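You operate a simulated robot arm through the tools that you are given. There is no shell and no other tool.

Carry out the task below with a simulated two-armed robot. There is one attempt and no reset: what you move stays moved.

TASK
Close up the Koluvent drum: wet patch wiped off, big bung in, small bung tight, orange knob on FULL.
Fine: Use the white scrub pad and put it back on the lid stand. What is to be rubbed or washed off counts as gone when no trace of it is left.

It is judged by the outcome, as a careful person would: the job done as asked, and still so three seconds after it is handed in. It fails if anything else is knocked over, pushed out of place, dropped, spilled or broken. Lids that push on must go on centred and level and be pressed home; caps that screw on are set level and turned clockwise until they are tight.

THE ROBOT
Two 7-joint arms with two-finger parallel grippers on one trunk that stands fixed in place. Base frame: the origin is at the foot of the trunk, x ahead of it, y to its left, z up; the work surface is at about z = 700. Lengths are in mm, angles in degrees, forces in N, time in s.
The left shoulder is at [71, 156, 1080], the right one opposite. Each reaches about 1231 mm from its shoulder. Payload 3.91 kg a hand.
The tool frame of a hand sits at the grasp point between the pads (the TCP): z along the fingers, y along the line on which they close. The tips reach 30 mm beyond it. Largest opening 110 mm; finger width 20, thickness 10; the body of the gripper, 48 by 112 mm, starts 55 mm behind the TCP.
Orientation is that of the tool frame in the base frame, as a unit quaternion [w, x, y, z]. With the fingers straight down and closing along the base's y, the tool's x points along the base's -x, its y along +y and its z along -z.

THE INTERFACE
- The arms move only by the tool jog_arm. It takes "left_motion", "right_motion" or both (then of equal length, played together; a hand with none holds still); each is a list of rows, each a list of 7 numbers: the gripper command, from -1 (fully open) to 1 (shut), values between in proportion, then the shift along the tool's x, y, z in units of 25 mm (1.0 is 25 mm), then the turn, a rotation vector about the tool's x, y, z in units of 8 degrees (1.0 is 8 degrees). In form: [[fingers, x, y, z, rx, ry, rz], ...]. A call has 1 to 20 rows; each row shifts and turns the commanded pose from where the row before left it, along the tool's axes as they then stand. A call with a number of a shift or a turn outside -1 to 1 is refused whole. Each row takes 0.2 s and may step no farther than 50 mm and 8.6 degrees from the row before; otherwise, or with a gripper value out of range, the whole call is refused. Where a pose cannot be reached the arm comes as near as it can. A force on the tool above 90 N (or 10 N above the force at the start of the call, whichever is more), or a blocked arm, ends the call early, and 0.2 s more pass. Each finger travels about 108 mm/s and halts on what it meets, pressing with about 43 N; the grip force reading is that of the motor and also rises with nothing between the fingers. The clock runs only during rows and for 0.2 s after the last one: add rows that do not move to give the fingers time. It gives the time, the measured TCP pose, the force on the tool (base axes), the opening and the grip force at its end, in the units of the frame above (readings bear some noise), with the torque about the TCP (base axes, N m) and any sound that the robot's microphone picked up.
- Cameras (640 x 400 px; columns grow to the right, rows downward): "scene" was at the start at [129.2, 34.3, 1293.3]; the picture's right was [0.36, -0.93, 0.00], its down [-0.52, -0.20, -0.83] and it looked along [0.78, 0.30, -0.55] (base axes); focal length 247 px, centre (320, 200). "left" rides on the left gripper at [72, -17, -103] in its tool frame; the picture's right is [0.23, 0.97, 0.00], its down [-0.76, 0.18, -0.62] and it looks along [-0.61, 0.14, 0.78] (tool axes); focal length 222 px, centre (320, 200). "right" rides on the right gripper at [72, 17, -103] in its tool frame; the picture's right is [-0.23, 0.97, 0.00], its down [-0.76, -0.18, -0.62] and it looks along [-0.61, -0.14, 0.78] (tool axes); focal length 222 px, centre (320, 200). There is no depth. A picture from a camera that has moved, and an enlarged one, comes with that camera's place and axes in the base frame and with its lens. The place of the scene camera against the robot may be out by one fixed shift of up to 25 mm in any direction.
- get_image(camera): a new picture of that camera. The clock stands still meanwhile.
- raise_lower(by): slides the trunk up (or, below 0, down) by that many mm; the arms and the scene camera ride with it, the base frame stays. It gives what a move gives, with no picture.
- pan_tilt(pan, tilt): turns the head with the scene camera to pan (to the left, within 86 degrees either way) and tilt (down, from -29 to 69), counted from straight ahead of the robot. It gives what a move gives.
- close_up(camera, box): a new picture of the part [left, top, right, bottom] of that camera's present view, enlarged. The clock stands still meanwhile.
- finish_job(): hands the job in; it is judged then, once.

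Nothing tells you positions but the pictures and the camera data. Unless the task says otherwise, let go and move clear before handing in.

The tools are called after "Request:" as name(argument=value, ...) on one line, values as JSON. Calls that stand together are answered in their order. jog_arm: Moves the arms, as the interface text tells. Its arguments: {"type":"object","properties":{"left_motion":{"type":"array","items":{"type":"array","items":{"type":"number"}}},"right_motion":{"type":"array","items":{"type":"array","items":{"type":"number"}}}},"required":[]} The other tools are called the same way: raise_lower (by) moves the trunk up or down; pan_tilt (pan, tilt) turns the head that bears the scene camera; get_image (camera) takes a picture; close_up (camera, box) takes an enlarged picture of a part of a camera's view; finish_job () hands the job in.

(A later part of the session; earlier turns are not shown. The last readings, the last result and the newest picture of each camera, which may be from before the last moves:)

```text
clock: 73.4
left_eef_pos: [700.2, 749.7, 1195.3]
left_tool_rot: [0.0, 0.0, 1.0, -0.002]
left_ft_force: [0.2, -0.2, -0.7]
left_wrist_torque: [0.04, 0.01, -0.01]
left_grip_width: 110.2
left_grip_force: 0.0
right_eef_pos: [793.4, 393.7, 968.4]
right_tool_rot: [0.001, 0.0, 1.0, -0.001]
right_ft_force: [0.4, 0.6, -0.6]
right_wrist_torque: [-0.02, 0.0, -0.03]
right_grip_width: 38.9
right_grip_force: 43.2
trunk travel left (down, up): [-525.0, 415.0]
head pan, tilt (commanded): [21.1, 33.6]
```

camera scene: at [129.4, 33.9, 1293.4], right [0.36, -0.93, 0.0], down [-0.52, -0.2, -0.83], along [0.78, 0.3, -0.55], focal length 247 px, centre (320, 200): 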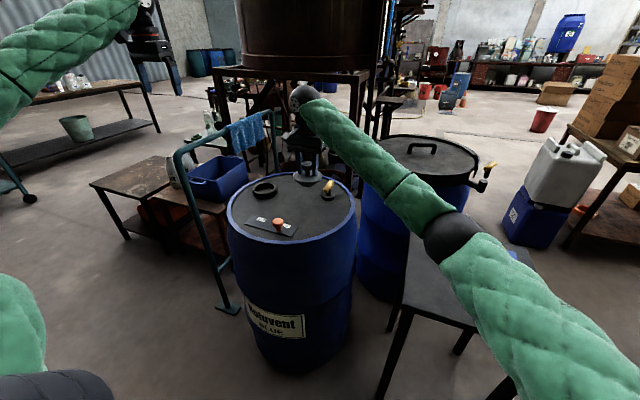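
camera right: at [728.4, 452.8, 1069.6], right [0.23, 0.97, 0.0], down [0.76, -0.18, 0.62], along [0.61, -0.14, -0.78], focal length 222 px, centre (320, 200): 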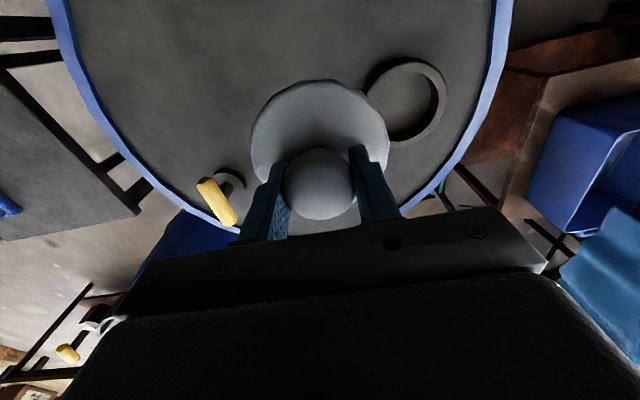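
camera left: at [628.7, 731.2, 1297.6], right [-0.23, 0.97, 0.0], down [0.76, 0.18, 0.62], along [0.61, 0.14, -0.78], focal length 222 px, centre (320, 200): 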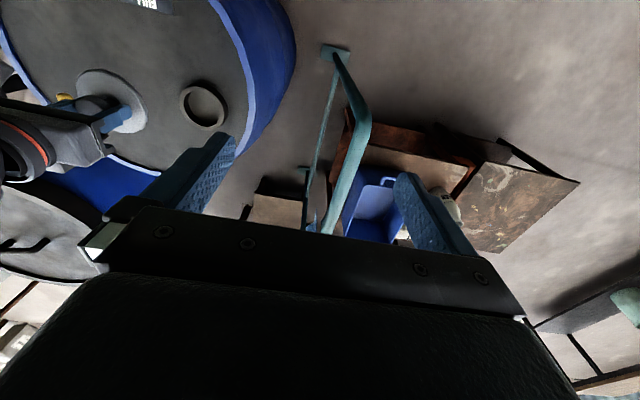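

Moves start from the actual pose, which is good. I'll bring the bung over the clear spot at (762, 362) and lower it.

Request:
jog_arm(right_motion=[[0.6, 0.42, -0.42, 0, 0, 0, 0], [0.6, 0.42, -0.42, 0, 0, 0, 0], [0.6, 0.42, -0.42, 0, 0, 0, 0], [0.6, 0, 0, 0.9, 0, 0, 0], [0.6, 0, 0, 0.9, 0, 0, 0], [0.6, 0, 0, 0.9, 0, 0, 0], [0.6, 0, 0, 0.9, 0, 0, 0], [0.6, 0, 0, 0.2, 0, 0, 0], [0.6, 0, 0, 0, 0, 0, 0]])

Request:
close_up(camera="scene", box=[230, 150, 370, 250])

Request:
get_image(camera="right")

```text
clock: 75.4
left_eef_pos: [701.3, 749.4, 1194.9]
left_tool_rot: [0.0, -0.001, 1.0, 0.0]
left_ft_force: [0.9, -0.6, -0.6]
left_wrist_torque: [0.01, 0.02, 0.01]
left_grip_width: 109.9
left_grip_force: 0.1
right_eef_pos: [763.2, 362.1, 870.0]
right_tool_rot: [0.0, 0.0, 1.0, 0.0]
right_ft_force: [-0.5, 0.0, -0.2]
right_wrist_torque: [-0.02, 0.0, 0.0]
right_grip_width: 39.0
right_grip_force: 42.9
trunk travel left (down, up): [-525.0, 415.0]
head pan, tilt (commanded): [21.1, 33.6]
```

```text
4.00 times, centred on (300, 200) of scene
camera zoom: at [129.3, 34.7, 1293.3], right [0.36, -0.93, 0.0], down [-0.52, -0.2, -0.83], along [0.78, 0.3, -0.55], focal length 988 px, centre (400, 200)
```

zoom: 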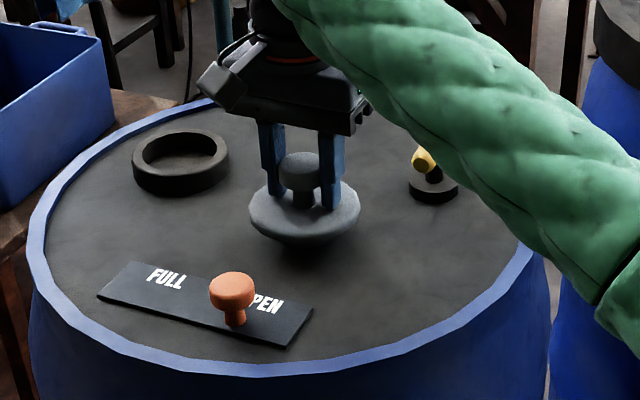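

```text
taken
camera right: at [689.7, 378.2, 973.6], right [0.23, 0.97, 0.0], down [0.76, -0.18, 0.62], along [0.61, -0.14, -0.78], focal length 222 px, centre (320, 200)
```

right: 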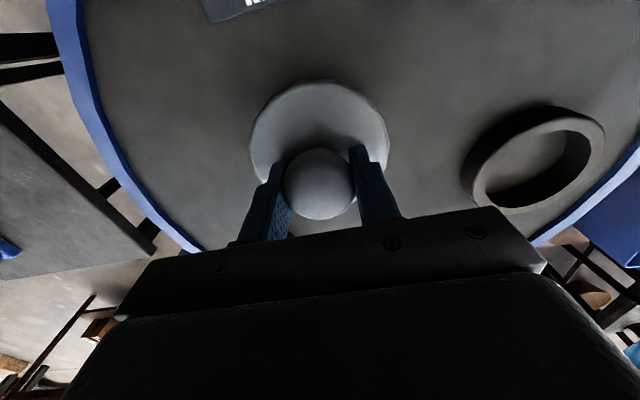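

Clearances look fine. I'll lower the bung in small steps until it touches the lid.

Request:
jog_arm(right_motion=[[0.6, 0, 0, 0.12, 0, 0, 0], [0.6, 0, 0, 0.1, 0, 0, 0], [0.6, 0, 0, 0, 0, 0, 0]])

Request:
jog_arm(right_motion=[[0.6, 0, 0, 0.06, 0, 0, 0], [0.6, 0, 0, 0.04, 0, 0, 0], [0.6, 0, 0, 0, 0, 0, 0]])

```text
clock: 76.2
left_eef_pos: [700.7, 747.5, 1195.5]
left_tool_rot: [0.0, 0.0, 1.0, 0.0]
left_ft_force: [0.5, 0.4, -0.4]
left_wrist_torque: [-0.02, -0.01, 0.0]
left_grip_width: 110.3
left_grip_force: 0.1
right_eef_pos: [760.8, 361.6, 863.6]
right_tool_rot: [0.0, 0.0, 1.0, 0.0]
right_ft_force: [0.4, 0.5, -0.8]
right_wrist_torque: [0.0, -0.01, 0.03]
right_grip_width: 38.7
right_grip_force: 42.6
trunk travel left (down, up): [-525.0, 415.0]
head pan, tilt (commanded): [21.1, 33.6]
```

```text
clock: 77.0
left_eef_pos: [700.5, 748.0, 1194.7]
left_tool_rot: [0.0, 0.001, 1.0, 0.0]
left_ft_force: [1.4, 0.4, -0.1]
left_wrist_torque: [0.01, -0.02, 0.03]
left_grip_width: 110.0
left_grip_force: 0.0
right_eef_pos: [761.8, 361.9, 861.2]
right_tool_rot: [-0.001, 0.001, 1.0, 0.0]
right_ft_force: [-0.7, 0.2, 0.1]
right_wrist_torque: [0.0, 0.02, 0.01]
right_grip_width: 38.5
right_grip_force: 43.0
trunk travel left (down, up): [-525.0, 415.0]
head pan, tilt (commanded): [21.1, 33.6]
```

Request:
jog_arm(right_motion=[[0.6, 0, 0, 0.05, 0, 0, 0], [0.6, 0, 0, 0, 0, 0, 0]])

Request:
jog_arm(right_motion=[[0.6, 0, 0, 0.05, 0, 0, 0], [0.6, 0, 0, 0, 0, 0, 0]])

```text
clock: 77.6
left_eef_pos: [700.4, 748.6, 1195.4]
left_tool_rot: [0.0, 0.0, 1.0, -0.001]
left_ft_force: [-0.3, -0.1, -0.4]
left_wrist_torque: [-0.02, 0.02, 0.02]
left_grip_width: 110.1
left_grip_force: 0.1
right_eef_pos: [760.7, 360.2, 861.3]
right_tool_rot: [0.0, 0.001, 1.0, 0.0]
right_ft_force: [0.7, 0.0, 0.5]
right_wrist_torque: [0.01, 0.0, 0.01]
right_grip_width: 38.5
right_grip_force: 43.0
trunk travel left (down, up): [-525.0, 415.0]
head pan, tilt (commanded): [21.1, 33.6]
```

```text
clock: 78.2
left_eef_pos: [700.0, 748.1, 1195.5]
left_tool_rot: [0.001, 0.0, 1.0, 0.001]
left_ft_force: [0.0, -0.2, -0.6]
left_wrist_torque: [-0.01, -0.01, 0.02]
left_grip_width: 110.1
left_grip_force: 0.1
right_eef_pos: [761.8, 360.7, 860.8]
right_tool_rot: [0.0, 0.001, 1.0, 0.0]
right_ft_force: [1.2, 1.4, 6.1]
right_wrist_torque: [0.08, -0.03, 0.0]
right_grip_width: 38.9
right_grip_force: 43.6
trunk travel left (down, up): [-525.0, 415.0]
head pan, tilt (commanded): [21.1, 33.6]
```

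The bung is touching at 6 N. I'll release it, raise the hand and withdraw the right arm to the right.

Request:
jog_arm(right_motion=[[0, 0, 0, 0, 0, 0, 0], [-0.5, 0, 0, 0, 0, 0, 0], [-0.8, 0, 0, 0, 0, 0, 0], [-0.8, 0, 0, 0, 0, 0, 0], [-0.8, 0, 0, -0.5, 0, 0, 0], [-0.8, 0, 0, -1, 0, 0, 0], [-0.8, 0, 0, -1, 0, 0, 0], [-0.8, 0, 0, -1, 0, 0, 0], [-0.8, 0, 0, -1, 0, 0, 0], [-0.8, 0, 0, -1, 0, 0, 0], [-0.8, 0, -1, 0, 0, 0, 0], [-0.8, 0, -1, 0, 0, 0, 0], [-0.8, 0, -1, 0, 0, 0, 0], [-0.8, 0, -1, 0, 0, 0, 0], [-0.8, 0, -1, 0, 0, 0, 0], [-0.8, 0, -1, 0, 0, 0, 0], [-0.8, 0, -1, 0, 0, 0, 0], [-0.8, 0, -1, 0, 0, 0, 0], [-0.8, 0, -1, 0, 0, 0, 0]])

Request:
jog_arm(right_motion=[[-0.8, 0, -1, 0, 0, 0, 0], [-0.8, 0, -1, 0, 0, 0, 0], [-0.8, 0, -1, 0, 0, 0, 0], [-0.8, 0, -1, 0, 0, 0, 0], [-0.8, 0.3, -1, 0, 0, 0, 0], [-0.8, 0.3, -1, 0, 0, 0, 0], [-0.8, 0.3, -1, 0, 0, 0, 0], [-0.8, 0.3, -1, 0, 0, 0, 0], [-0.8, 0.3, -1, 0, 0, 0, 0], [-0.8, 0.3, -1, 0, 0, 0, 0], [-0.8, 0.3, -1, 0, 0, 0, 0], [-0.8, 0.3, -1, 0, 0, 0, 0], [-0.8, 0.3, -1, 0, 0, 0, 0], [-0.8, 0, 0, 0, 0, 0, 0]])

Request:
get_image(camera="scene")

Request:
get_image(camera="left")

```text
clock: 82.2
left_eef_pos: [700.0, 747.9, 1195.8]
left_tool_rot: [0.0, 0.0, 1.0, 0.0]
left_ft_force: [0.4, -0.3, 0.3]
left_wrist_torque: [0.02, 0.04, 0.0]
left_grip_width: 110.0
left_grip_force: 0.0
right_eef_pos: [759.8, 135.8, 997.8]
right_tool_rot: [0.0, 0.001, 1.0, 0.0]
right_ft_force: [0.3, -0.5, 0.4]
right_wrist_torque: [0.02, 0.04, 0.03]
right_grip_width: 98.9
right_grip_force: 0.2
trunk travel left (down, up): [-525.0, 415.0]
head pan, tilt (commanded): [21.1, 33.6]
```

```text
clock: 85.2
left_eef_pos: [700.5, 747.4, 1194.8]
left_tool_rot: [0.0, 0.0, 1.0, 0.0]
left_ft_force: [0.5, 0.4, 0.1]
left_wrist_torque: [0.01, 0.0, -0.02]
left_grip_width: 110.2
left_grip_force: 0.1
right_eef_pos: [693.7, -190.9, 997.6]
right_tool_rot: [0.0, -0.001, 1.0, 0.0]
right_ft_force: [0.4, -0.2, -0.7]
right_wrist_torque: [-0.02, 0.01, 0.02]
right_grip_width: 98.9
right_grip_force: 0.1
trunk travel left (down, up): [-525.0, 415.0]
head pan, tilt (commanded): [21.1, 33.6]
```

```text
taken
camera scene: at [129.5, 34.9, 1293.3], right [0.36, -0.93, 0.0], down [-0.52, -0.2, -0.83], along [0.78, 0.3, -0.55], focal length 247 px, centre (320, 200)
```

scene: 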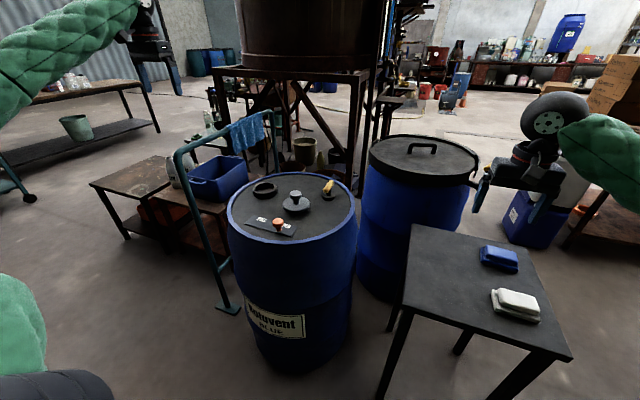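

```text
taken
camera left: at [628.9, 731.4, 1297.4], right [-0.23, 0.97, 0.0], down [0.76, 0.18, 0.62], along [0.61, 0.14, -0.78], focal length 222 px, centre (320, 200)
```

left: 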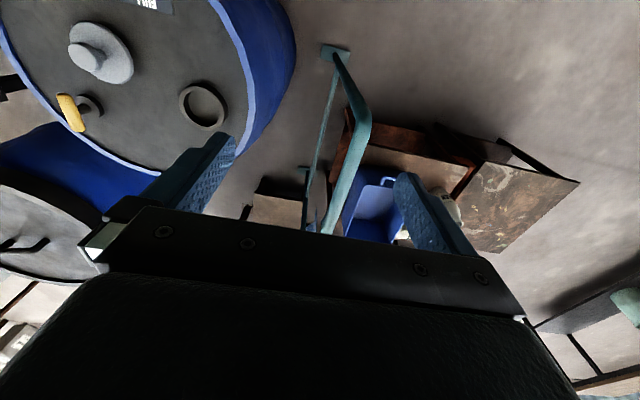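

The bung stands upright on the lid and the right arm is clear. Now I'll bring the left hand above the bung's knob.

Request:
jog_arm(left_motion=[[-1, -0.153, -0.967, 0.4, 0, 0, 0], [-1, -0.153, -0.967, 0.4, 0, 0, 0], [-1, -0.153, -0.967, 0.4, 0, 0, 0], [-1, -0.153, -0.967, 0.4, 0, 0, 0], [-1, -0.153, -0.967, 0.4, 0, 0, 0], [-1, -0.153, -0.967, 0.4, 0, 0, 0], [-1, -0.153, -0.967, 0.4, 0, 0, 0], [-1, -0.153, -0.967, 0.4, 0, 0, 0], [-1, -0.153, -0.967, 0.4, 0, 0, 0], [-1, -0.153, -0.967, 0.4, 0, 0, 0], [-1, -0.153, -0.967, 0.6, 0, 0, 0], [-1, -0.153, -0.967, 0.6, 0, 0, 0], [-1, -0.153, -0.967, 0.6, 0, 0, 0], [-1, -0.153, -0.967, 0.6, 0, 0, 0], [-1, -0.153, -0.967, 0.6, 0, 0, 0], [-1, -0.153, -0.967, 0.6, 0, 0, 0], [-1, 0, 0, 0, 0, 0, 0]])

Request:
get_image(camera="left")

Request:
get_image(camera="scene")

```text
clock: 88.8
left_eef_pos: [761.2, 362.2, 1009.1]
left_tool_rot: [0.0, 0.0, 1.0, 0.0]
left_ft_force: [0.3, 0.5, 0.1]
left_wrist_torque: [0.0, -0.03, 0.01]
left_grip_width: 109.6
left_grip_force: 0.0
right_eef_pos: [692.3, -190.1, 999.2]
right_tool_rot: [-0.001, 0.001, 1.0, -0.001]
right_ft_force: [-0.2, 0.6, -0.3]
right_wrist_torque: [-0.01, -0.01, 0.0]
right_grip_width: 99.1
right_grip_force: 0.1
trunk travel left (down, up): [-525.0, 415.0]
head pan, tilt (commanded): [21.1, 33.6]
```

```text
taken
camera left: at [689.0, 345.0, 1110.2], right [-0.23, 0.97, 0.0], down [0.76, 0.18, 0.62], along [0.61, 0.14, -0.78], focal length 222 px, centre (320, 200)
```

left: 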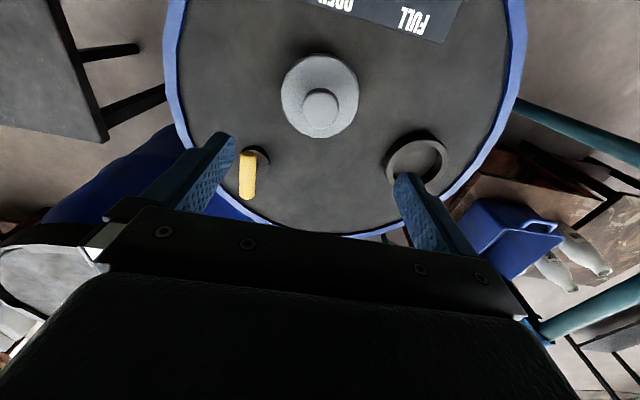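

```text
taken
camera scene: at [128.7, 34.4, 1293.4], right [0.36, -0.93, 0.0], down [-0.52, -0.2, -0.83], along [0.78, 0.3, -0.55], focal length 247 px, centre (320, 200)
```

scene: 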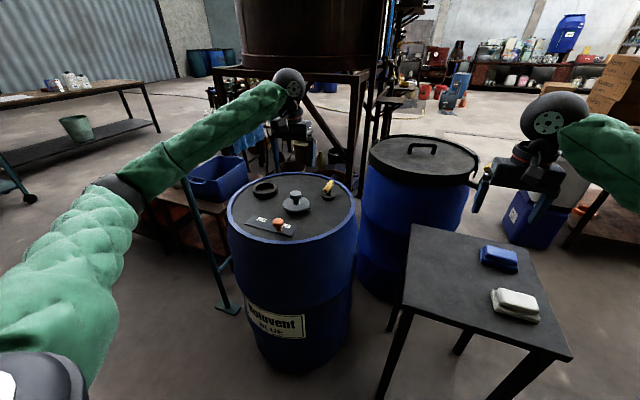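

The left hand is right over the knob. I'll lower it in two stages.

Request:
jog_arm(left_motion=[[-1, 0, 0, 0.9, 0, 0, 0], [-1, 0, 0, 0.9, 0, 0, 0], [-1, 0, 0, 0.9, 0, 0, 0], [-1, 0, 0, 0.9, 0, 0, 0], [-1, 0, 0, 0.9, 0, 0, 0], [-1, 0, 0, 0.9, 0, 0, 0], [-1, 0, 0, 0, 0, 0, 0]])

Request:
get_image(camera="left")

Request:
close_up(camera="scene", box=[230, 150, 370, 250])

```text
clock: 90.4
left_eef_pos: [759.6, 360.8, 871.2]
left_tool_rot: [0.0, 0.0, 1.0, 0.0]
left_ft_force: [-0.5, -0.1, -0.5]
left_wrist_torque: [0.0, -0.03, -0.04]
left_grip_width: 110.0
left_grip_force: 0.1
right_eef_pos: [693.3, -191.7, 998.3]
right_tool_rot: [-0.001, 0.001, 1.0, 0.0]
right_ft_force: [-0.8, 0.3, -0.1]
right_wrist_torque: [0.04, 0.01, -0.02]
right_grip_width: 98.8
right_grip_force: 0.0
trunk travel left (down, up): [-525.0, 415.0]
head pan, tilt (commanded): [21.1, 33.6]
```

```text
taken
camera left: at [687.6, 343.5, 973.4], right [-0.23, 0.97, 0.0], down [0.76, 0.18, 0.62], along [0.61, 0.14, -0.78], focal length 222 px, centre (320, 200)
```

left: 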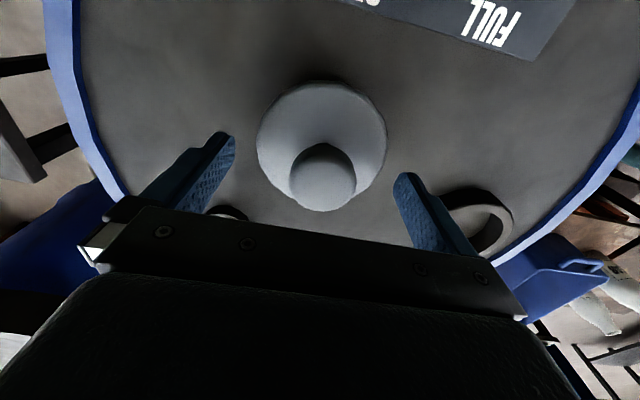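

```text
4.00 times, centred on (300, 200) of scene
camera zoom: at [129.0, 34.0, 1293.4], right [0.36, -0.93, 0.0], down [-0.52, -0.2, -0.83], along [0.78, 0.3, -0.55], focal length 988 px, centre (400, 200)
```

zoom: 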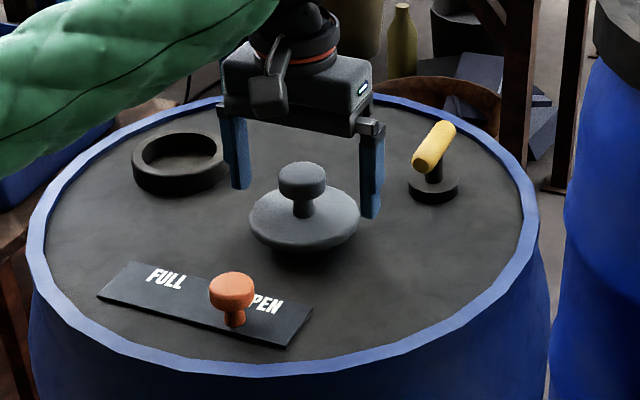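

The alignment is good. I'll lower 10 mm more, nudge 1.5 mm forward and grip the knob.

Request:
jog_arm(left_motion=[[-1, -0.06, 0, 0.2, 0, 0, 0], [-1, 0, 0, 0.2, 0, 0, 0], [-1, 0, 0, 0, 0, 0, 0], [-0.4, 0, 0, 0, 0, 0, 0], [0, 0, 0, 0, 0, 0, 0], [0.4, 0, 0, 0, 0, 0, 0], [0.6, 0, 0, 0, 0, 0, 0], [0.6, 0, 0, 0, 0, 0, 0]])

Request:
get_image(camera="left")

```text
clock: 92.2
left_eef_pos: [761.7, 361.3, 860.7]
left_tool_rot: [0.0, 0.001, 1.0, 0.0]
left_ft_force: [-0.1, -0.7, -0.8]
left_wrist_torque: [0.01, 0.01, 0.01]
left_grip_width: 38.6
left_grip_force: 43.4
right_eef_pos: [693.3, -190.1, 998.5]
right_tool_rot: [0.0, 0.0, 1.0, 0.001]
right_ft_force: [-0.4, 0.2, -0.9]
right_wrist_torque: [0.04, -0.01, 0.02]
right_grip_width: 98.9
right_grip_force: 0.1
trunk travel left (down, up): [-525.0, 415.0]
head pan, tilt (commanded): [21.1, 33.6]
```

```text
taken
camera left: at [689.6, 344.1, 963.4], right [-0.23, 0.97, 0.0], down [0.76, 0.18, 0.62], along [0.61, 0.14, -0.78], focal length 222 px, centre (320, 200)
```

left: 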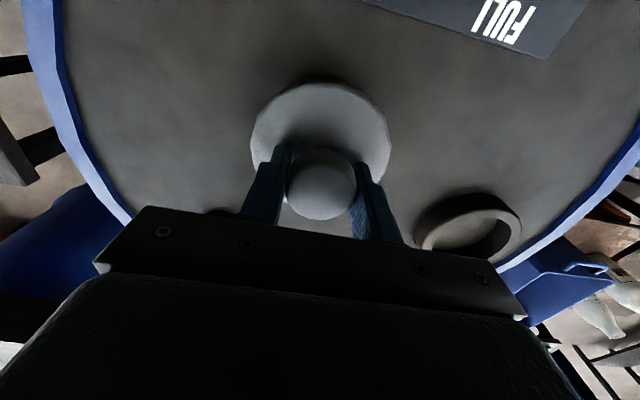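

The grip is firm at 38.6 mm. I'll lift and carry it over the ring, about 45 mm above it.

Request:
jog_arm(left_motion=[[0.6, 0, 0, -0.4, 0, 0, 0], [0.6, 0, 0, -0.8, 0, 0, 0], [0.6, 0, 0, -0.8, 0, 0, 0], [0.6, 0, 0, -0.8, 0, 0, 0], [0.6, -0.3, 0.815, 0, 0, 0, 0], [0.6, -0.3, 0.815, 0, 0, 0, 0], [0.6, -0.3, 0.815, 0, 0, 0, 0], [0.6, -0.3, 0.815, 0, 0, 0, 0], [0.6, -0.3, 0.815, 0, 0, 0, 0], [0.6, -0.3, 0.815, 0, 0, 0, 0], [0.6, -0.25, 0.815, 0, 0, 0, 0], [0.6, -0.25, 0.815, 0, 0, 0, 0], [0.6, 0, 0, 0, 0, 0, 0]])

Request:
get_image(camera="left")

Request:
get_image(camera="scene")

Request:
close_up(camera="scene", box=[220, 140, 320, 220])

```text
clock: 95.0
left_eef_pos: [816.4, 524.2, 932.2]
left_tool_rot: [0.0, 0.0, 1.0, 0.0]
left_ft_force: [1.2, 0.9, -0.3]
left_wrist_torque: [-0.04, 0.01, -0.04]
left_grip_width: 38.7
left_grip_force: 43.0
right_eef_pos: [692.8, -191.5, 998.1]
right_tool_rot: [-0.001, -0.001, 1.0, 0.0]
right_ft_force: [-0.5, 0.2, 0.3]
right_wrist_torque: [-0.01, 0.01, 0.0]
right_grip_width: 98.7
right_grip_force: 0.2
trunk travel left (down, up): [-525.0, 415.0]
head pan, tilt (commanded): [21.1, 33.6]
```

```text
taken
camera left: at [744.9, 505.9, 1034.5], right [-0.23, 0.97, 0.0], down [0.76, 0.18, 0.62], along [0.61, 0.14, -0.78], focal length 222 px, centre (320, 200)
```

left: 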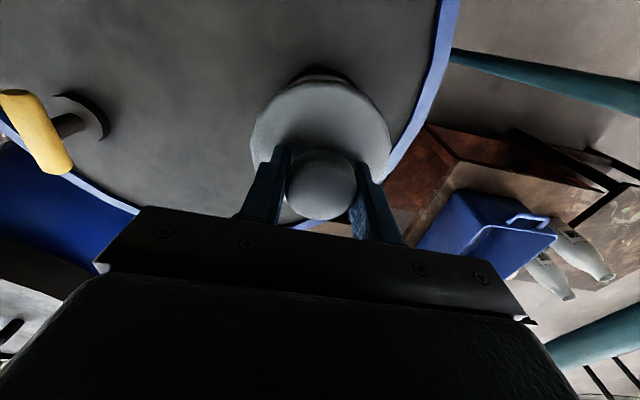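

```text
taken
camera scene: at [129.2, 34.0, 1293.3], right [0.36, -0.93, 0.0], down [-0.52, -0.2, -0.83], along [0.78, 0.3, -0.55], focal length 247 px, centre (320, 200)
```

scene: 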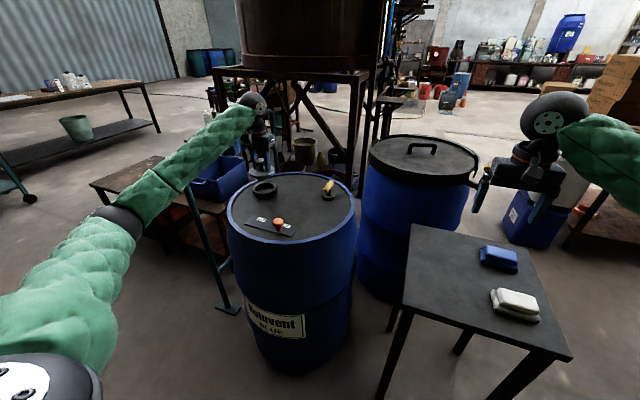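

```text
5.00 times, centred on (270, 180) of scene
camera zoom: at [129.2, 34.0, 1293.3], right [0.36, -0.93, 0.0], down [-0.52, -0.2, -0.83], along [0.78, 0.3, -0.55], focal length 1236 px, centre (570, 300)
```

zoom: 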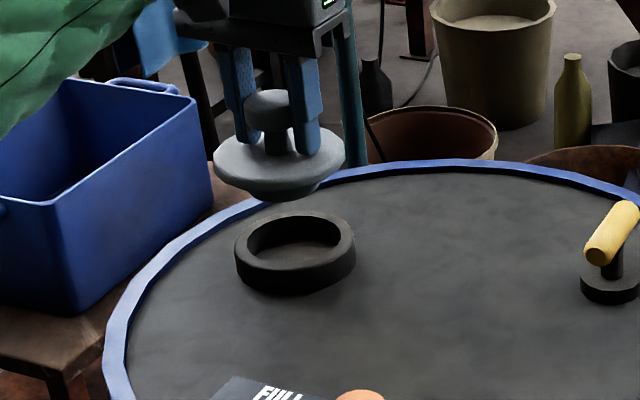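

The bung is above the ring and forces are quiet. I'll zoom in to judge the centring from the visible ring edge.

Request:
close_up(camera="left", box=[230, 50, 410, 170])

```text
3.33 times, centred on (320, 110) of left
camera zoom: at [744.9, 505.9, 1034.5], right [-0.23, 0.97, 0.0], down [0.76, 0.18, 0.62], along [0.61, 0.14, -0.78], focal length 740 px, centre (320, 500)
```

zoom: 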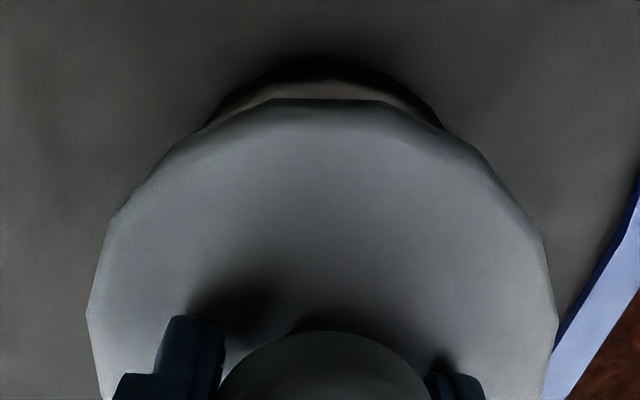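

From several views the ring centre comes out at about (821.5, 524.4) and the bung centre at about (819, 524.7). I'll shift 2.5 mm in +x and come down to just above the ring.

Request:
jog_arm(left_motion=[[0.6, -0.1, 0, 0.3, 0, 0, 0], [0.6, 0, 0, 0.6, 0, 0, 0], [0.6, 0, 0, 0.6, 0, 0, 0], [0.6, 0, 0, 0.3, 0, 0, 0], [0.6, 0, 0, 0, 0, 0, 0]])

Request:
close_up(camera="left", box=[230, 50, 410, 170])

Request:
close_up(camera="scene", box=[230, 140, 310, 210])

```text
clock: 96.2
left_eef_pos: [822.5, 523.0, 885.3]
left_tool_rot: [0.0, 0.001, 1.0, 0.0]
left_ft_force: [-0.5, 0.4, -0.5]
left_wrist_torque: [0.02, -0.01, -0.01]
left_grip_width: 38.7
left_grip_force: 42.9
right_eef_pos: [693.4, -190.5, 997.8]
right_tool_rot: [0.0, 0.0, 1.0, 0.0]
right_ft_force: [0.5, 0.3, 0.1]
right_wrist_torque: [-0.01, 0.02, -0.02]
right_grip_width: 98.9
right_grip_force: 0.0
trunk travel left (down, up): [-525.0, 415.0]
head pan, tilt (commanded): [21.1, 33.6]
```

```text
3.33 times, centred on (320, 110) of left
camera zoom: at [750.5, 506.4, 988.3], right [-0.23, 0.97, 0.0], down [0.76, 0.18, 0.62], along [0.61, 0.14, -0.78], focal length 740 px, centre (320, 500)
```

zoom: 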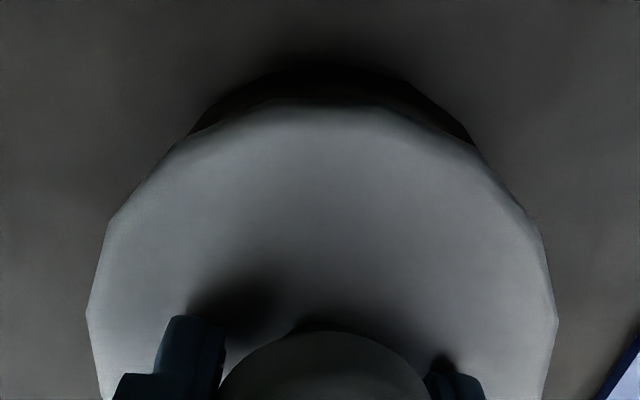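

```text
5.71 times, centred on (270, 175) of scene
camera zoom: at [129.2, 34.1, 1293.3], right [0.36, -0.93, 0.0], down [-0.52, -0.2, -0.83], along [0.78, 0.3, -0.55], focal length 1412 px, centre (606, 343)
```

zoom: 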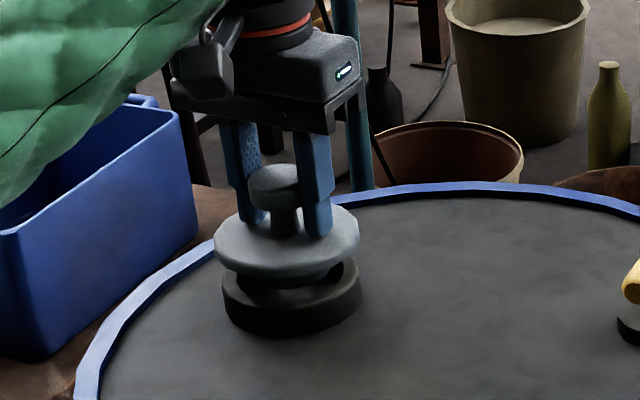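

Request:
jog_arm(left_motion=[[0.6, 0, 0, 0, 0, 0, 0], [0.6, 0, 0, 0, 0, 0, 0]])

Request:
close_up(camera="left", box=[280, 60, 370, 120])

Request:
close_up(camera="scene", box=[250, 170, 300, 205])

```text
clock: 96.8
left_eef_pos: [823.0, 524.5, 885.7]
left_tool_rot: [0.0, 0.001, 1.0, 0.0]
left_ft_force: [0.5, -0.1, 0.1]
left_wrist_torque: [0.01, -0.01, 0.01]
left_grip_width: 38.9
left_grip_force: 43.2
right_eef_pos: [693.5, -190.0, 997.5]
right_tool_rot: [0.0, 0.0, 1.0, 0.0]
right_ft_force: [0.1, -0.4, -0.9]
right_wrist_torque: [0.0, 0.01, -0.02]
right_grip_width: 99.3
right_grip_force: 0.0
trunk travel left (down, up): [-525.0, 415.0]
head pan, tilt (commanded): [21.1, 33.6]
```

```text
6.67 times, centred on (325, 90) of left
camera zoom: at [750.5, 506.5, 988.5], right [-0.23, 0.97, 0.0], down [0.76, 0.18, 0.62], along [0.61, 0.14, -0.78], focal length 1481 px, centre (287, 933)
```

zoom: 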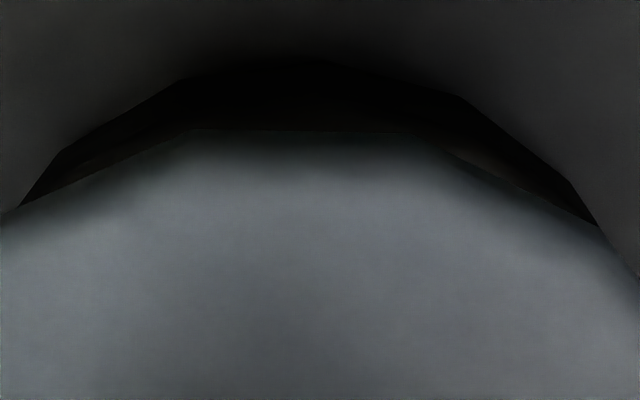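

```text
11.43 times, centred on (275, 188) of scene
camera zoom: at [129.3, 34.2, 1293.3], right [0.36, -0.93, 0.0], down [-0.52, -0.2, -0.83], along [0.78, 0.3, -0.55], focal length 2824 px, centre (834, 343)
```

zoom: 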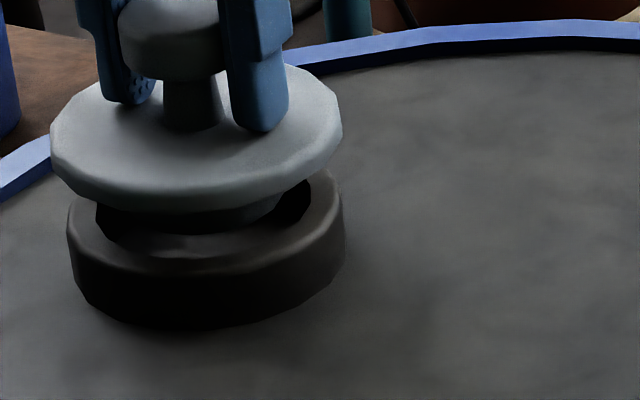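

The plug clears the ring's inner wall comfortably. The bung looks about 3 mm too far in +x, so I'll shift it back and lower gently while watching force.

Request:
jog_arm(left_motion=[[0.6, 0.12, 0, 0, 0, 0, 0], [0.6, 0, 0, 0.12, 0, 0, 0], [0.6, 0, 0, 0.12, 0, 0, 0], [0.6, 0, 0, 0, 0, 0, 0]])

Request:
close_up(camera="scene", box=[250, 170, 300, 205])

```text
clock: 97.8
left_eef_pos: [817.2, 524.4, 880.0]
left_tool_rot: [0.0, 0.0, 1.0, 0.0]
left_ft_force: [-0.4, 0.2, 0.3]
left_wrist_torque: [-0.05, 0.0, 0.06]
left_grip_width: 39.0
left_grip_force: 43.0
right_eef_pos: [693.7, -190.1, 997.9]
right_tool_rot: [0.0, 0.0, 1.0, 0.0]
right_ft_force: [-0.6, -0.4, 0.3]
right_wrist_torque: [0.0, -0.02, 0.01]
right_grip_width: 99.1
right_grip_force: 0.0
trunk travel left (down, up): [-525.0, 415.0]
head pan, tilt (commanded): [21.1, 33.6]
```

```text
11.43 times, centred on (275, 188) of scene
camera zoom: at [129.3, 34.1, 1293.3], right [0.36, -0.93, 0.0], down [-0.52, -0.2, -0.83], along [0.78, 0.3, -0.55], focal length 2824 px, centre (834, 343)
```

zoom: 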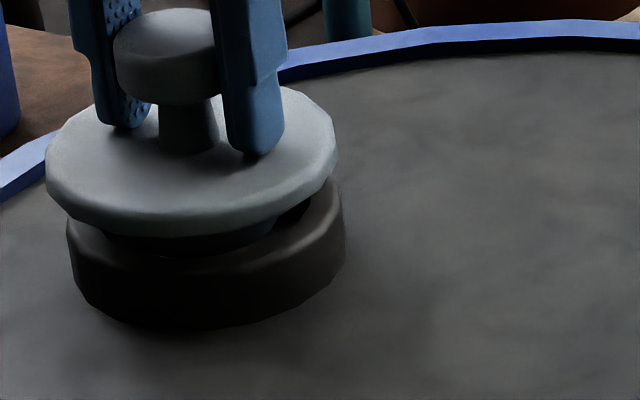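

Request:
jog_arm(left_motion=[[0.6, -0.07, -0.06, 0, 0, 0, 0], [0.6, 0, 0, 0.08, 0, 0, 0], [0.6, 0, 0, 0, 0, 0, 0], [0.6, 0, 0, 0, 0, 0, 0]])

Request:
close_up(camera="scene", box=[250, 170, 300, 205])

Request:
close_up(camera="left", box=[230, 50, 410, 170])

```text
clock: 98.8
left_eef_pos: [819.9, 522.2, 878.4]
left_tool_rot: [0.001, 0.0, 1.0, 0.0]
left_ft_force: [0.0, -0.1, -1.4]
left_wrist_torque: [0.02, 0.01, -0.02]
left_grip_width: 38.6
left_grip_force: 43.1
right_eef_pos: [693.1, -191.4, 997.9]
right_tool_rot: [0.0, 0.001, 1.0, 0.0]
right_ft_force: [0.0, -0.7, -0.6]
right_wrist_torque: [-0.01, 0.0, 0.0]
right_grip_width: 99.2
right_grip_force: 0.0
trunk travel left (down, up): [-525.0, 415.0]
head pan, tilt (commanded): [21.1, 33.6]
```

```text
11.43 times, centred on (275, 188) of scene
camera zoom: at [129.3, 34.2, 1293.3], right [0.36, -0.93, 0.0], down [-0.52, -0.2, -0.83], along [0.78, 0.3, -0.55], focal length 2824 px, centre (834, 343)
```

zoom: 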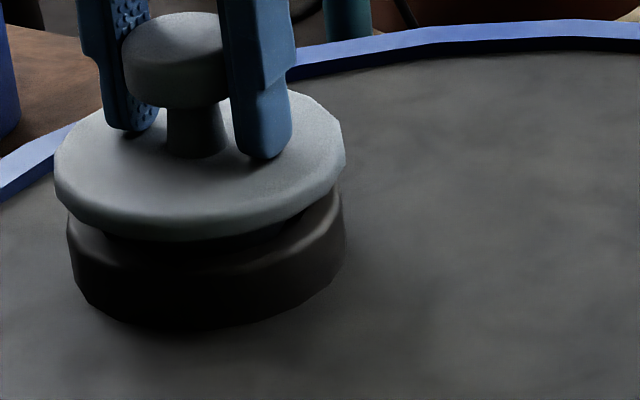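

```text
3.33 times, centred on (320, 110) of left
camera zoom: at [747.6, 504.6, 980.1], right [-0.23, 0.97, 0.0], down [0.76, 0.18, 0.62], along [0.61, 0.14, -0.78], focal length 740 px, centre (320, 500)
```

zoom: 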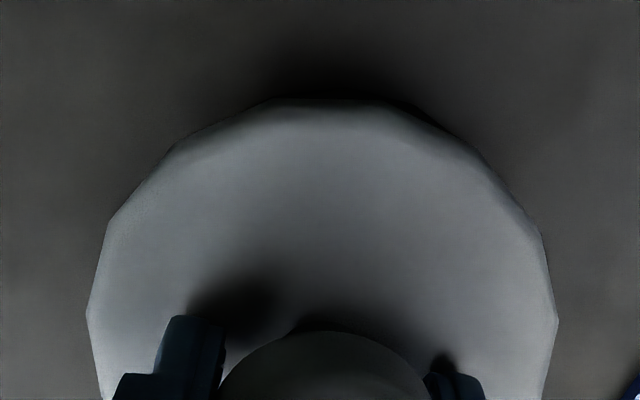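

Lateral alignment matches now. I'll keep lowering in small steps.

Request:
jog_arm(left_motion=[[0.6, 0, 0, 0.1, 0, 0, 0], [0.6, 0, 0, 0, 0, 0, 0]])

Request:
jog_arm(left_motion=[[0.6, 0, 0, 0.1, 0, 0, 0], [0.6, 0, 0, 0, 0, 0, 0]])

Request:
jog_arm(left_motion=[[0.6, 0, 0, 0.1, 0, 0, 0], [0.6, 0, 0, 0, 0, 0, 0]])

```text
clock: 99.4
left_eef_pos: [821.4, 521.3, 876.7]
left_tool_rot: [0.0, 0.0, 1.0, 0.0]
left_ft_force: [0.6, -0.3, -1.2]
left_wrist_torque: [-0.02, -0.01, -0.01]
left_grip_width: 38.6
left_grip_force: 43.2
right_eef_pos: [694.3, -189.9, 998.8]
right_tool_rot: [0.0, 0.0, 1.0, 0.0]
right_ft_force: [-0.7, 0.1, -0.7]
right_wrist_torque: [0.0, 0.01, -0.02]
right_grip_width: 98.8
right_grip_force: 0.0
trunk travel left (down, up): [-525.0, 415.0]
head pan, tilt (commanded): [21.1, 33.6]
```

```text
clock: 100.0
left_eef_pos: [820.4, 521.1, 873.6]
left_tool_rot: [0.0, 0.0, 1.0, 0.0]
left_ft_force: [0.3, 0.0, -1.0]
left_wrist_torque: [-0.01, 0.0, 0.0]
left_grip_width: 38.6
left_grip_force: 42.7
right_eef_pos: [694.4, -190.4, 997.8]
right_tool_rot: [0.0, 0.0, 1.0, 0.0]
right_ft_force: [0.1, 0.5, 0.1]
right_wrist_torque: [-0.02, -0.01, 0.0]
right_grip_width: 99.2
right_grip_force: 0.0
trunk travel left (down, up): [-525.0, 415.0]
head pan, tilt (commanded): [21.1, 33.6]
```

```text
clock: 100.6
left_eef_pos: [820.8, 521.6, 869.5]
left_tool_rot: [0.0, -0.001, 1.0, 0.0]
left_ft_force: [-0.4, -0.1, 0.2]
left_wrist_torque: [-0.01, 0.02, -0.01]
left_grip_width: 38.5
left_grip_force: 43.2
right_eef_pos: [692.8, -189.6, 997.9]
right_tool_rot: [0.0, 0.0, 1.0, 0.001]
right_ft_force: [-0.2, 0.2, -0.5]
right_wrist_torque: [-0.03, -0.02, 0.0]
right_grip_width: 98.9
right_grip_force: 0.0
trunk travel left (down, up): [-525.0, 415.0]
head pan, tilt (commanded): [21.1, 33.6]
```

Request:
close_up(camera="scene", box=[250, 170, 300, 205])

Request:
jog_arm(left_motion=[[0.6, 0, 0, 0.08, 0, 0, 0], [0.6, 0, 0, 0, 0, 0, 0]])

```text
11.43 times, centred on (275, 188) of scene
camera zoom: at [129.2, 34.2, 1293.3], right [0.36, -0.93, 0.0], down [-0.52, -0.2, -0.83], along [0.78, 0.3, -0.55], focal length 2824 px, centre (834, 343)
```

zoom: 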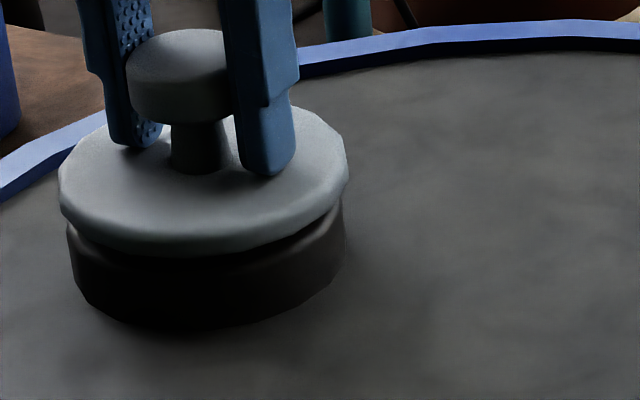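

```text
clock: 101.2
left_eef_pos: [821.7, 522.0, 869.4]
left_tool_rot: [0.0, 0.0, 1.0, 0.0]
left_ft_force: [0.1, -0.1, -0.6]
left_wrist_torque: [-0.01, -0.02, 0.01]
left_grip_width: 38.7
left_grip_force: 43.2
right_eef_pos: [694.1, -191.0, 998.5]
right_tool_rot: [0.0, 0.0, 1.0, 0.0]
right_ft_force: [-0.6, -0.1, -0.8]
right_wrist_torque: [0.03, 0.03, 0.03]
right_grip_width: 99.1
right_grip_force: 0.0
trunk travel left (down, up): [-525.0, 415.0]
head pan, tilt (commanded): [21.1, 33.6]
```

Request:
jog_arm(left_motion=[[0.6, 0, 0, 0.08, 0, 0, 0], [0.6, 0, 0, 0, 0, 0, 0]])

Request:
jog_arm(left_motion=[[0.6, 0, 0, 0.08, 0, 0, 0], [0.6, 0, 0, 0, 0, 0, 0]])

Request:
close_up(camera="scene", box=[250, 170, 300, 205])

```text
clock: 101.8
left_eef_pos: [821.4, 521.6, 866.1]
left_tool_rot: [0.0, 0.0, 1.0, 0.001]
left_ft_force: [0.5, 1.1, -1.1]
left_wrist_torque: [0.01, 0.02, 0.0]
left_grip_width: 38.9
left_grip_force: 43.2
right_eef_pos: [694.3, -190.9, 998.7]
right_tool_rot: [0.0, 0.0, 1.0, 0.0]
right_ft_force: [-0.3, 0.2, -0.3]
right_wrist_torque: [0.0, 0.03, 0.0]
right_grip_width: 99.0
right_grip_force: 0.1
trunk travel left (down, up): [-525.0, 415.0]
head pan, tilt (commanded): [21.1, 33.6]
```

```text
clock: 102.4
left_eef_pos: [821.9, 521.2, 865.8]
left_tool_rot: [0.0, 0.0, 1.0, 0.0]
left_ft_force: [0.6, 2.7, 0.1]
left_wrist_torque: [0.07, -0.03, -0.02]
left_grip_width: 38.7
left_grip_force: 43.1
right_eef_pos: [693.1, -190.6, 997.6]
right_tool_rot: [0.0, 0.0, 1.0, -0.001]
right_ft_force: [-0.3, -0.4, -0.1]
right_wrist_torque: [-0.02, 0.02, 0.0]
right_grip_width: 99.0
right_grip_force: 0.0
trunk travel left (down, up): [-525.0, 415.0]
head pan, tilt (commanded): [21.1, 33.6]
```

```text
11.43 times, centred on (275, 188) of scene
camera zoom: at [129.3, 34.3, 1293.3], right [0.36, -0.93, 0.0], down [-0.52, -0.2, -0.83], along [0.78, 0.3, -0.55], focal length 2824 px, centre (834, 343)
```

zoom: 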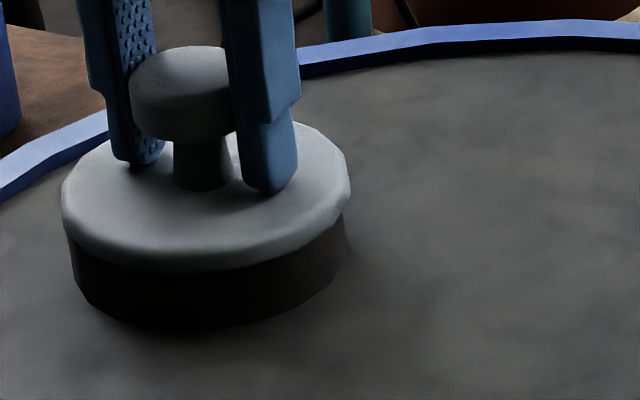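

There's a slight sideways force of 2.7 N, so the plug is brushing one wall. I'll ease 1 mm in +y and keep pressing down gently.

Request:
jog_arm(left_motion=[[0.6, 0, 0.04, 0.06, 0, 0, 0], [0.6, 0, 0, 0, 0, 0, 0]])

Request:
jog_arm(left_motion=[[0.6, 0, 0, 0.08, 0, 0, 0], [0.6, 0, 0, 0, 0, 0, 0]])

Request:
jog_arm(left_motion=[[0.6, 0, 0, 0.08, 0, 0, 0], [0.6, 0, 0, 0, 0, 0, 0]])

```text
clock: 103.0
left_eef_pos: [821.2, 522.7, 864.1]
left_tool_rot: [0.0, -0.001, 1.0, 0.0]
left_ft_force: [0.1, -0.2, -0.3]
left_wrist_torque: [0.03, -0.01, -0.02]
left_grip_width: 38.7
left_grip_force: 42.8
right_eef_pos: [692.9, -190.8, 998.7]
right_tool_rot: [-0.001, 0.0, 1.0, -0.001]
right_ft_force: [-0.3, -0.1, 0.6]
right_wrist_torque: [0.01, 0.0, 0.01]
right_grip_width: 98.9
right_grip_force: 0.1
trunk travel left (down, up): [-525.0, 415.0]
head pan, tilt (commanded): [21.1, 33.6]
```

```text
clock: 103.6
left_eef_pos: [821.5, 523.6, 863.0]
left_tool_rot: [0.0, -0.001, 1.0, 0.0]
left_ft_force: [1.4, 0.3, 7.3]
left_wrist_torque: [0.06, 0.17, -0.01]
left_grip_width: 38.7
left_grip_force: 43.0
right_eef_pos: [692.4, -190.8, 997.9]
right_tool_rot: [0.0, 0.0, 1.0, 0.0]
right_ft_force: [-0.1, 0.2, 0.2]
right_wrist_torque: [-0.01, -0.03, 0.02]
right_grip_width: 99.2
right_grip_force: 0.1
trunk travel left (down, up): [-525.0, 415.0]
head pan, tilt (commanded): [21.1, 33.6]
```

```text
clock: 104.2
left_eef_pos: [821.6, 523.3, 863.5]
left_tool_rot: [0.002, -0.001, 1.0, 0.0]
left_ft_force: [8.9, 5.7, 26.4]
left_wrist_torque: [0.14, 0.63, -0.15]
left_grip_width: 38.7
left_grip_force: 42.8
right_eef_pos: [692.2, -191.2, 998.5]
right_tool_rot: [-0.001, -0.001, 1.0, 0.0]
right_ft_force: [0.1, 0.9, 0.0]
right_wrist_torque: [0.0, 0.0, -0.01]
right_grip_width: 98.8
right_grip_force: 0.1
trunk travel left (down, up): [-525.0, 415.0]
head pan, tilt (commanded): [21.1, 33.6]
```

Request:
close_up(camera="scene", box=[250, 170, 300, 205])

Request:
close_up(camera="left", box=[230, 50, 410, 170])

```text
11.43 times, centred on (275, 188) of scene
camera zoom: at [127.9, 33.1, 1293.9], right [0.36, -0.93, 0.0], down [-0.52, -0.2, -0.83], along [0.78, 0.3, -0.55], focal length 2824 px, centre (834, 343)
```

zoom: 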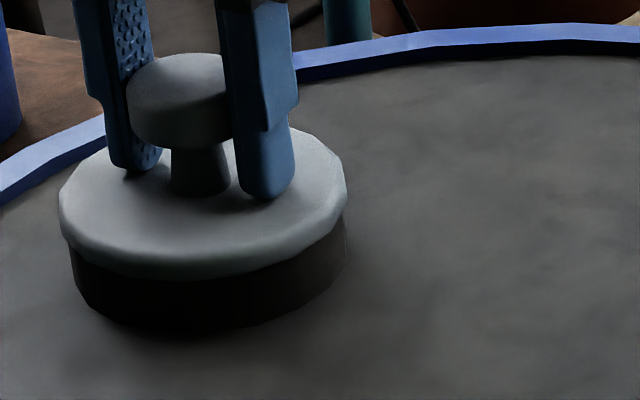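

```text
3.33 times, centred on (320, 110) of left
camera zoom: at [748.5, 506.1, 965.0], right [-0.23, 0.97, 0.0], down [0.76, 0.18, 0.63], along [0.61, 0.14, -0.78], focal length 740 px, centre (320, 500)
```

zoom: 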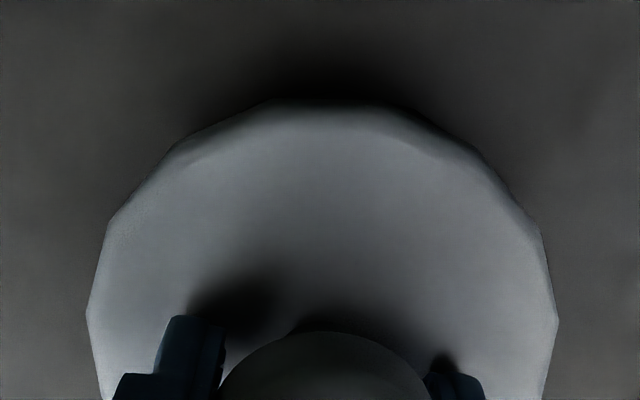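

The disc looks down on or very near the ring. I'll press harder to drive it home, watching for movement or a sound.

Request:
jog_arm(left_motion=[[0.6, 0, 0, 0.08, 0, 0, 0], [0.6, 0, 0, 0.06, 0, 0, 0], [0.6, 0, 0, 0, 0, 0, 0]])

Request:
close_up(camera="scene", box=[250, 170, 300, 205])

```text
clock: 105.0
left_eef_pos: [819.6, 523.3, 860.3]
left_tool_rot: [0.003, 0.0, 1.0, 0.0]
left_ft_force: [20.0, 6.9, 57.5]
left_wrist_torque: [-0.34, -0.2, 0.06]
left_grip_width: 38.8
left_grip_force: 43.0
right_eef_pos: [691.5, -192.9, 1001.1]
right_tool_rot: [0.001, 0.0, 1.0, 0.0]
right_ft_force: [0.5, -0.7, -1.1]
right_wrist_torque: [-0.02, 0.02, -0.03]
right_grip_width: 99.2
right_grip_force: 0.1
trunk travel left (down, up): [-525.0, 415.0]
head pan, tilt (commanded): [21.1, 33.6]
```

```text
11.43 times, centred on (275, 188) of scene
camera zoom: at [126.2, 31.6, 1294.2], right [0.36, -0.93, 0.0], down [-0.51, -0.2, -0.83], along [0.78, 0.3, -0.55], focal length 2824 px, centre (834, 343)
```

zoom: 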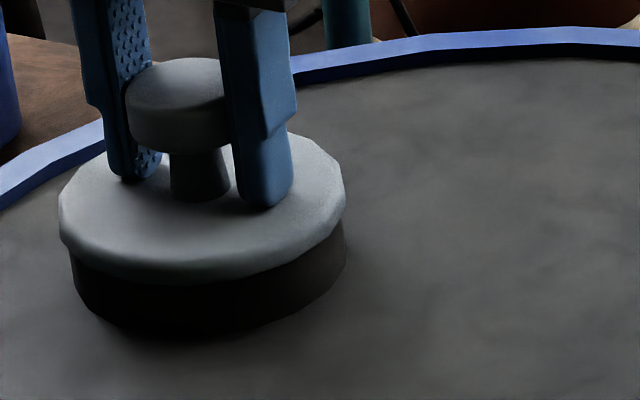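

No click, and the fingers may have slipped slightly on the knob. I'll ease off, open, rise above the knob and look at how the bung sits.

Request:
jog_arm(left_motion=[[0.6, 0, 0, -0.12, 0, 0, 0], [0.6, 0, 0, 0, 0, 0, 0], [0, 0, 0, 0, 0, 0, 0], [-0.4, 0, 0, 0, 0, 0, 0], [-0.4, 0, 0, 0, 0, 0, 0], [-0.4, 0, 0, -0.4, 0, 0, 0], [-0.4, 0, 0, -0.8, 0, 0, 0], [-0.4, 0, 0, -0.8, 0, 0, 0], [-0.4, 0, 0, 0, 0, 0, 0]])

Request:
close_up(camera="scene", box=[240, 160, 310, 210])

Request:
get_image(camera="left")

```text
clock: 107.0
left_eef_pos: [820.0, 523.5, 907.0]
left_tool_rot: [-0.001, 0.001, 1.0, 0.0]
left_ft_force: [-0.5, -0.1, -0.3]
left_wrist_torque: [-0.02, 0.0, 0.03]
left_grip_width: 77.0
left_grip_force: 0.0
right_eef_pos: [692.4, -190.4, 998.3]
right_tool_rot: [0.0, 0.0, 1.0, 0.0]
right_ft_force: [-1.0, -1.1, -1.1]
right_wrist_torque: [0.02, 0.03, 0.01]
right_grip_width: 99.2
right_grip_force: 0.0
trunk travel left (down, up): [-525.0, 415.0]
head pan, tilt (commanded): [21.1, 33.6]
```

```text
8.00 times, centred on (275, 185) of scene
camera zoom: at [129.1, 34.1, 1293.3], right [0.36, -0.93, 0.0], down [-0.52, -0.2, -0.83], along [0.78, 0.3, -0.55], focal length 1977 px, centre (680, 320)
```

zoom: 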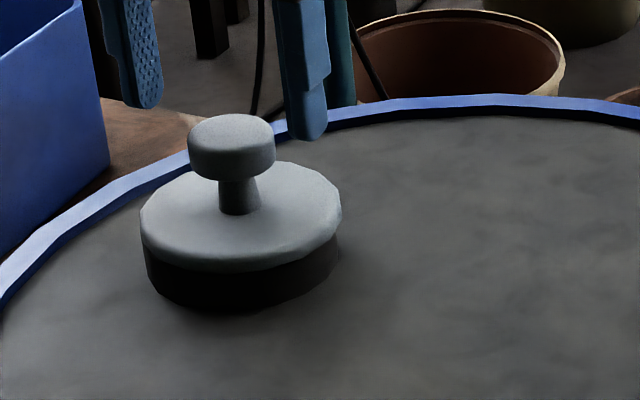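

```text
taken
camera left: at [748.1, 505.9, 1009.6], right [-0.23, 0.97, 0.0], down [0.76, 0.18, 0.62], along [0.61, 0.14, -0.78], focal length 222 px, centre (320, 200)
```

left: 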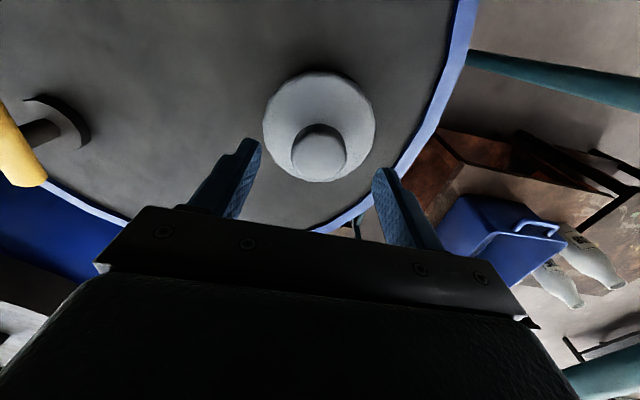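

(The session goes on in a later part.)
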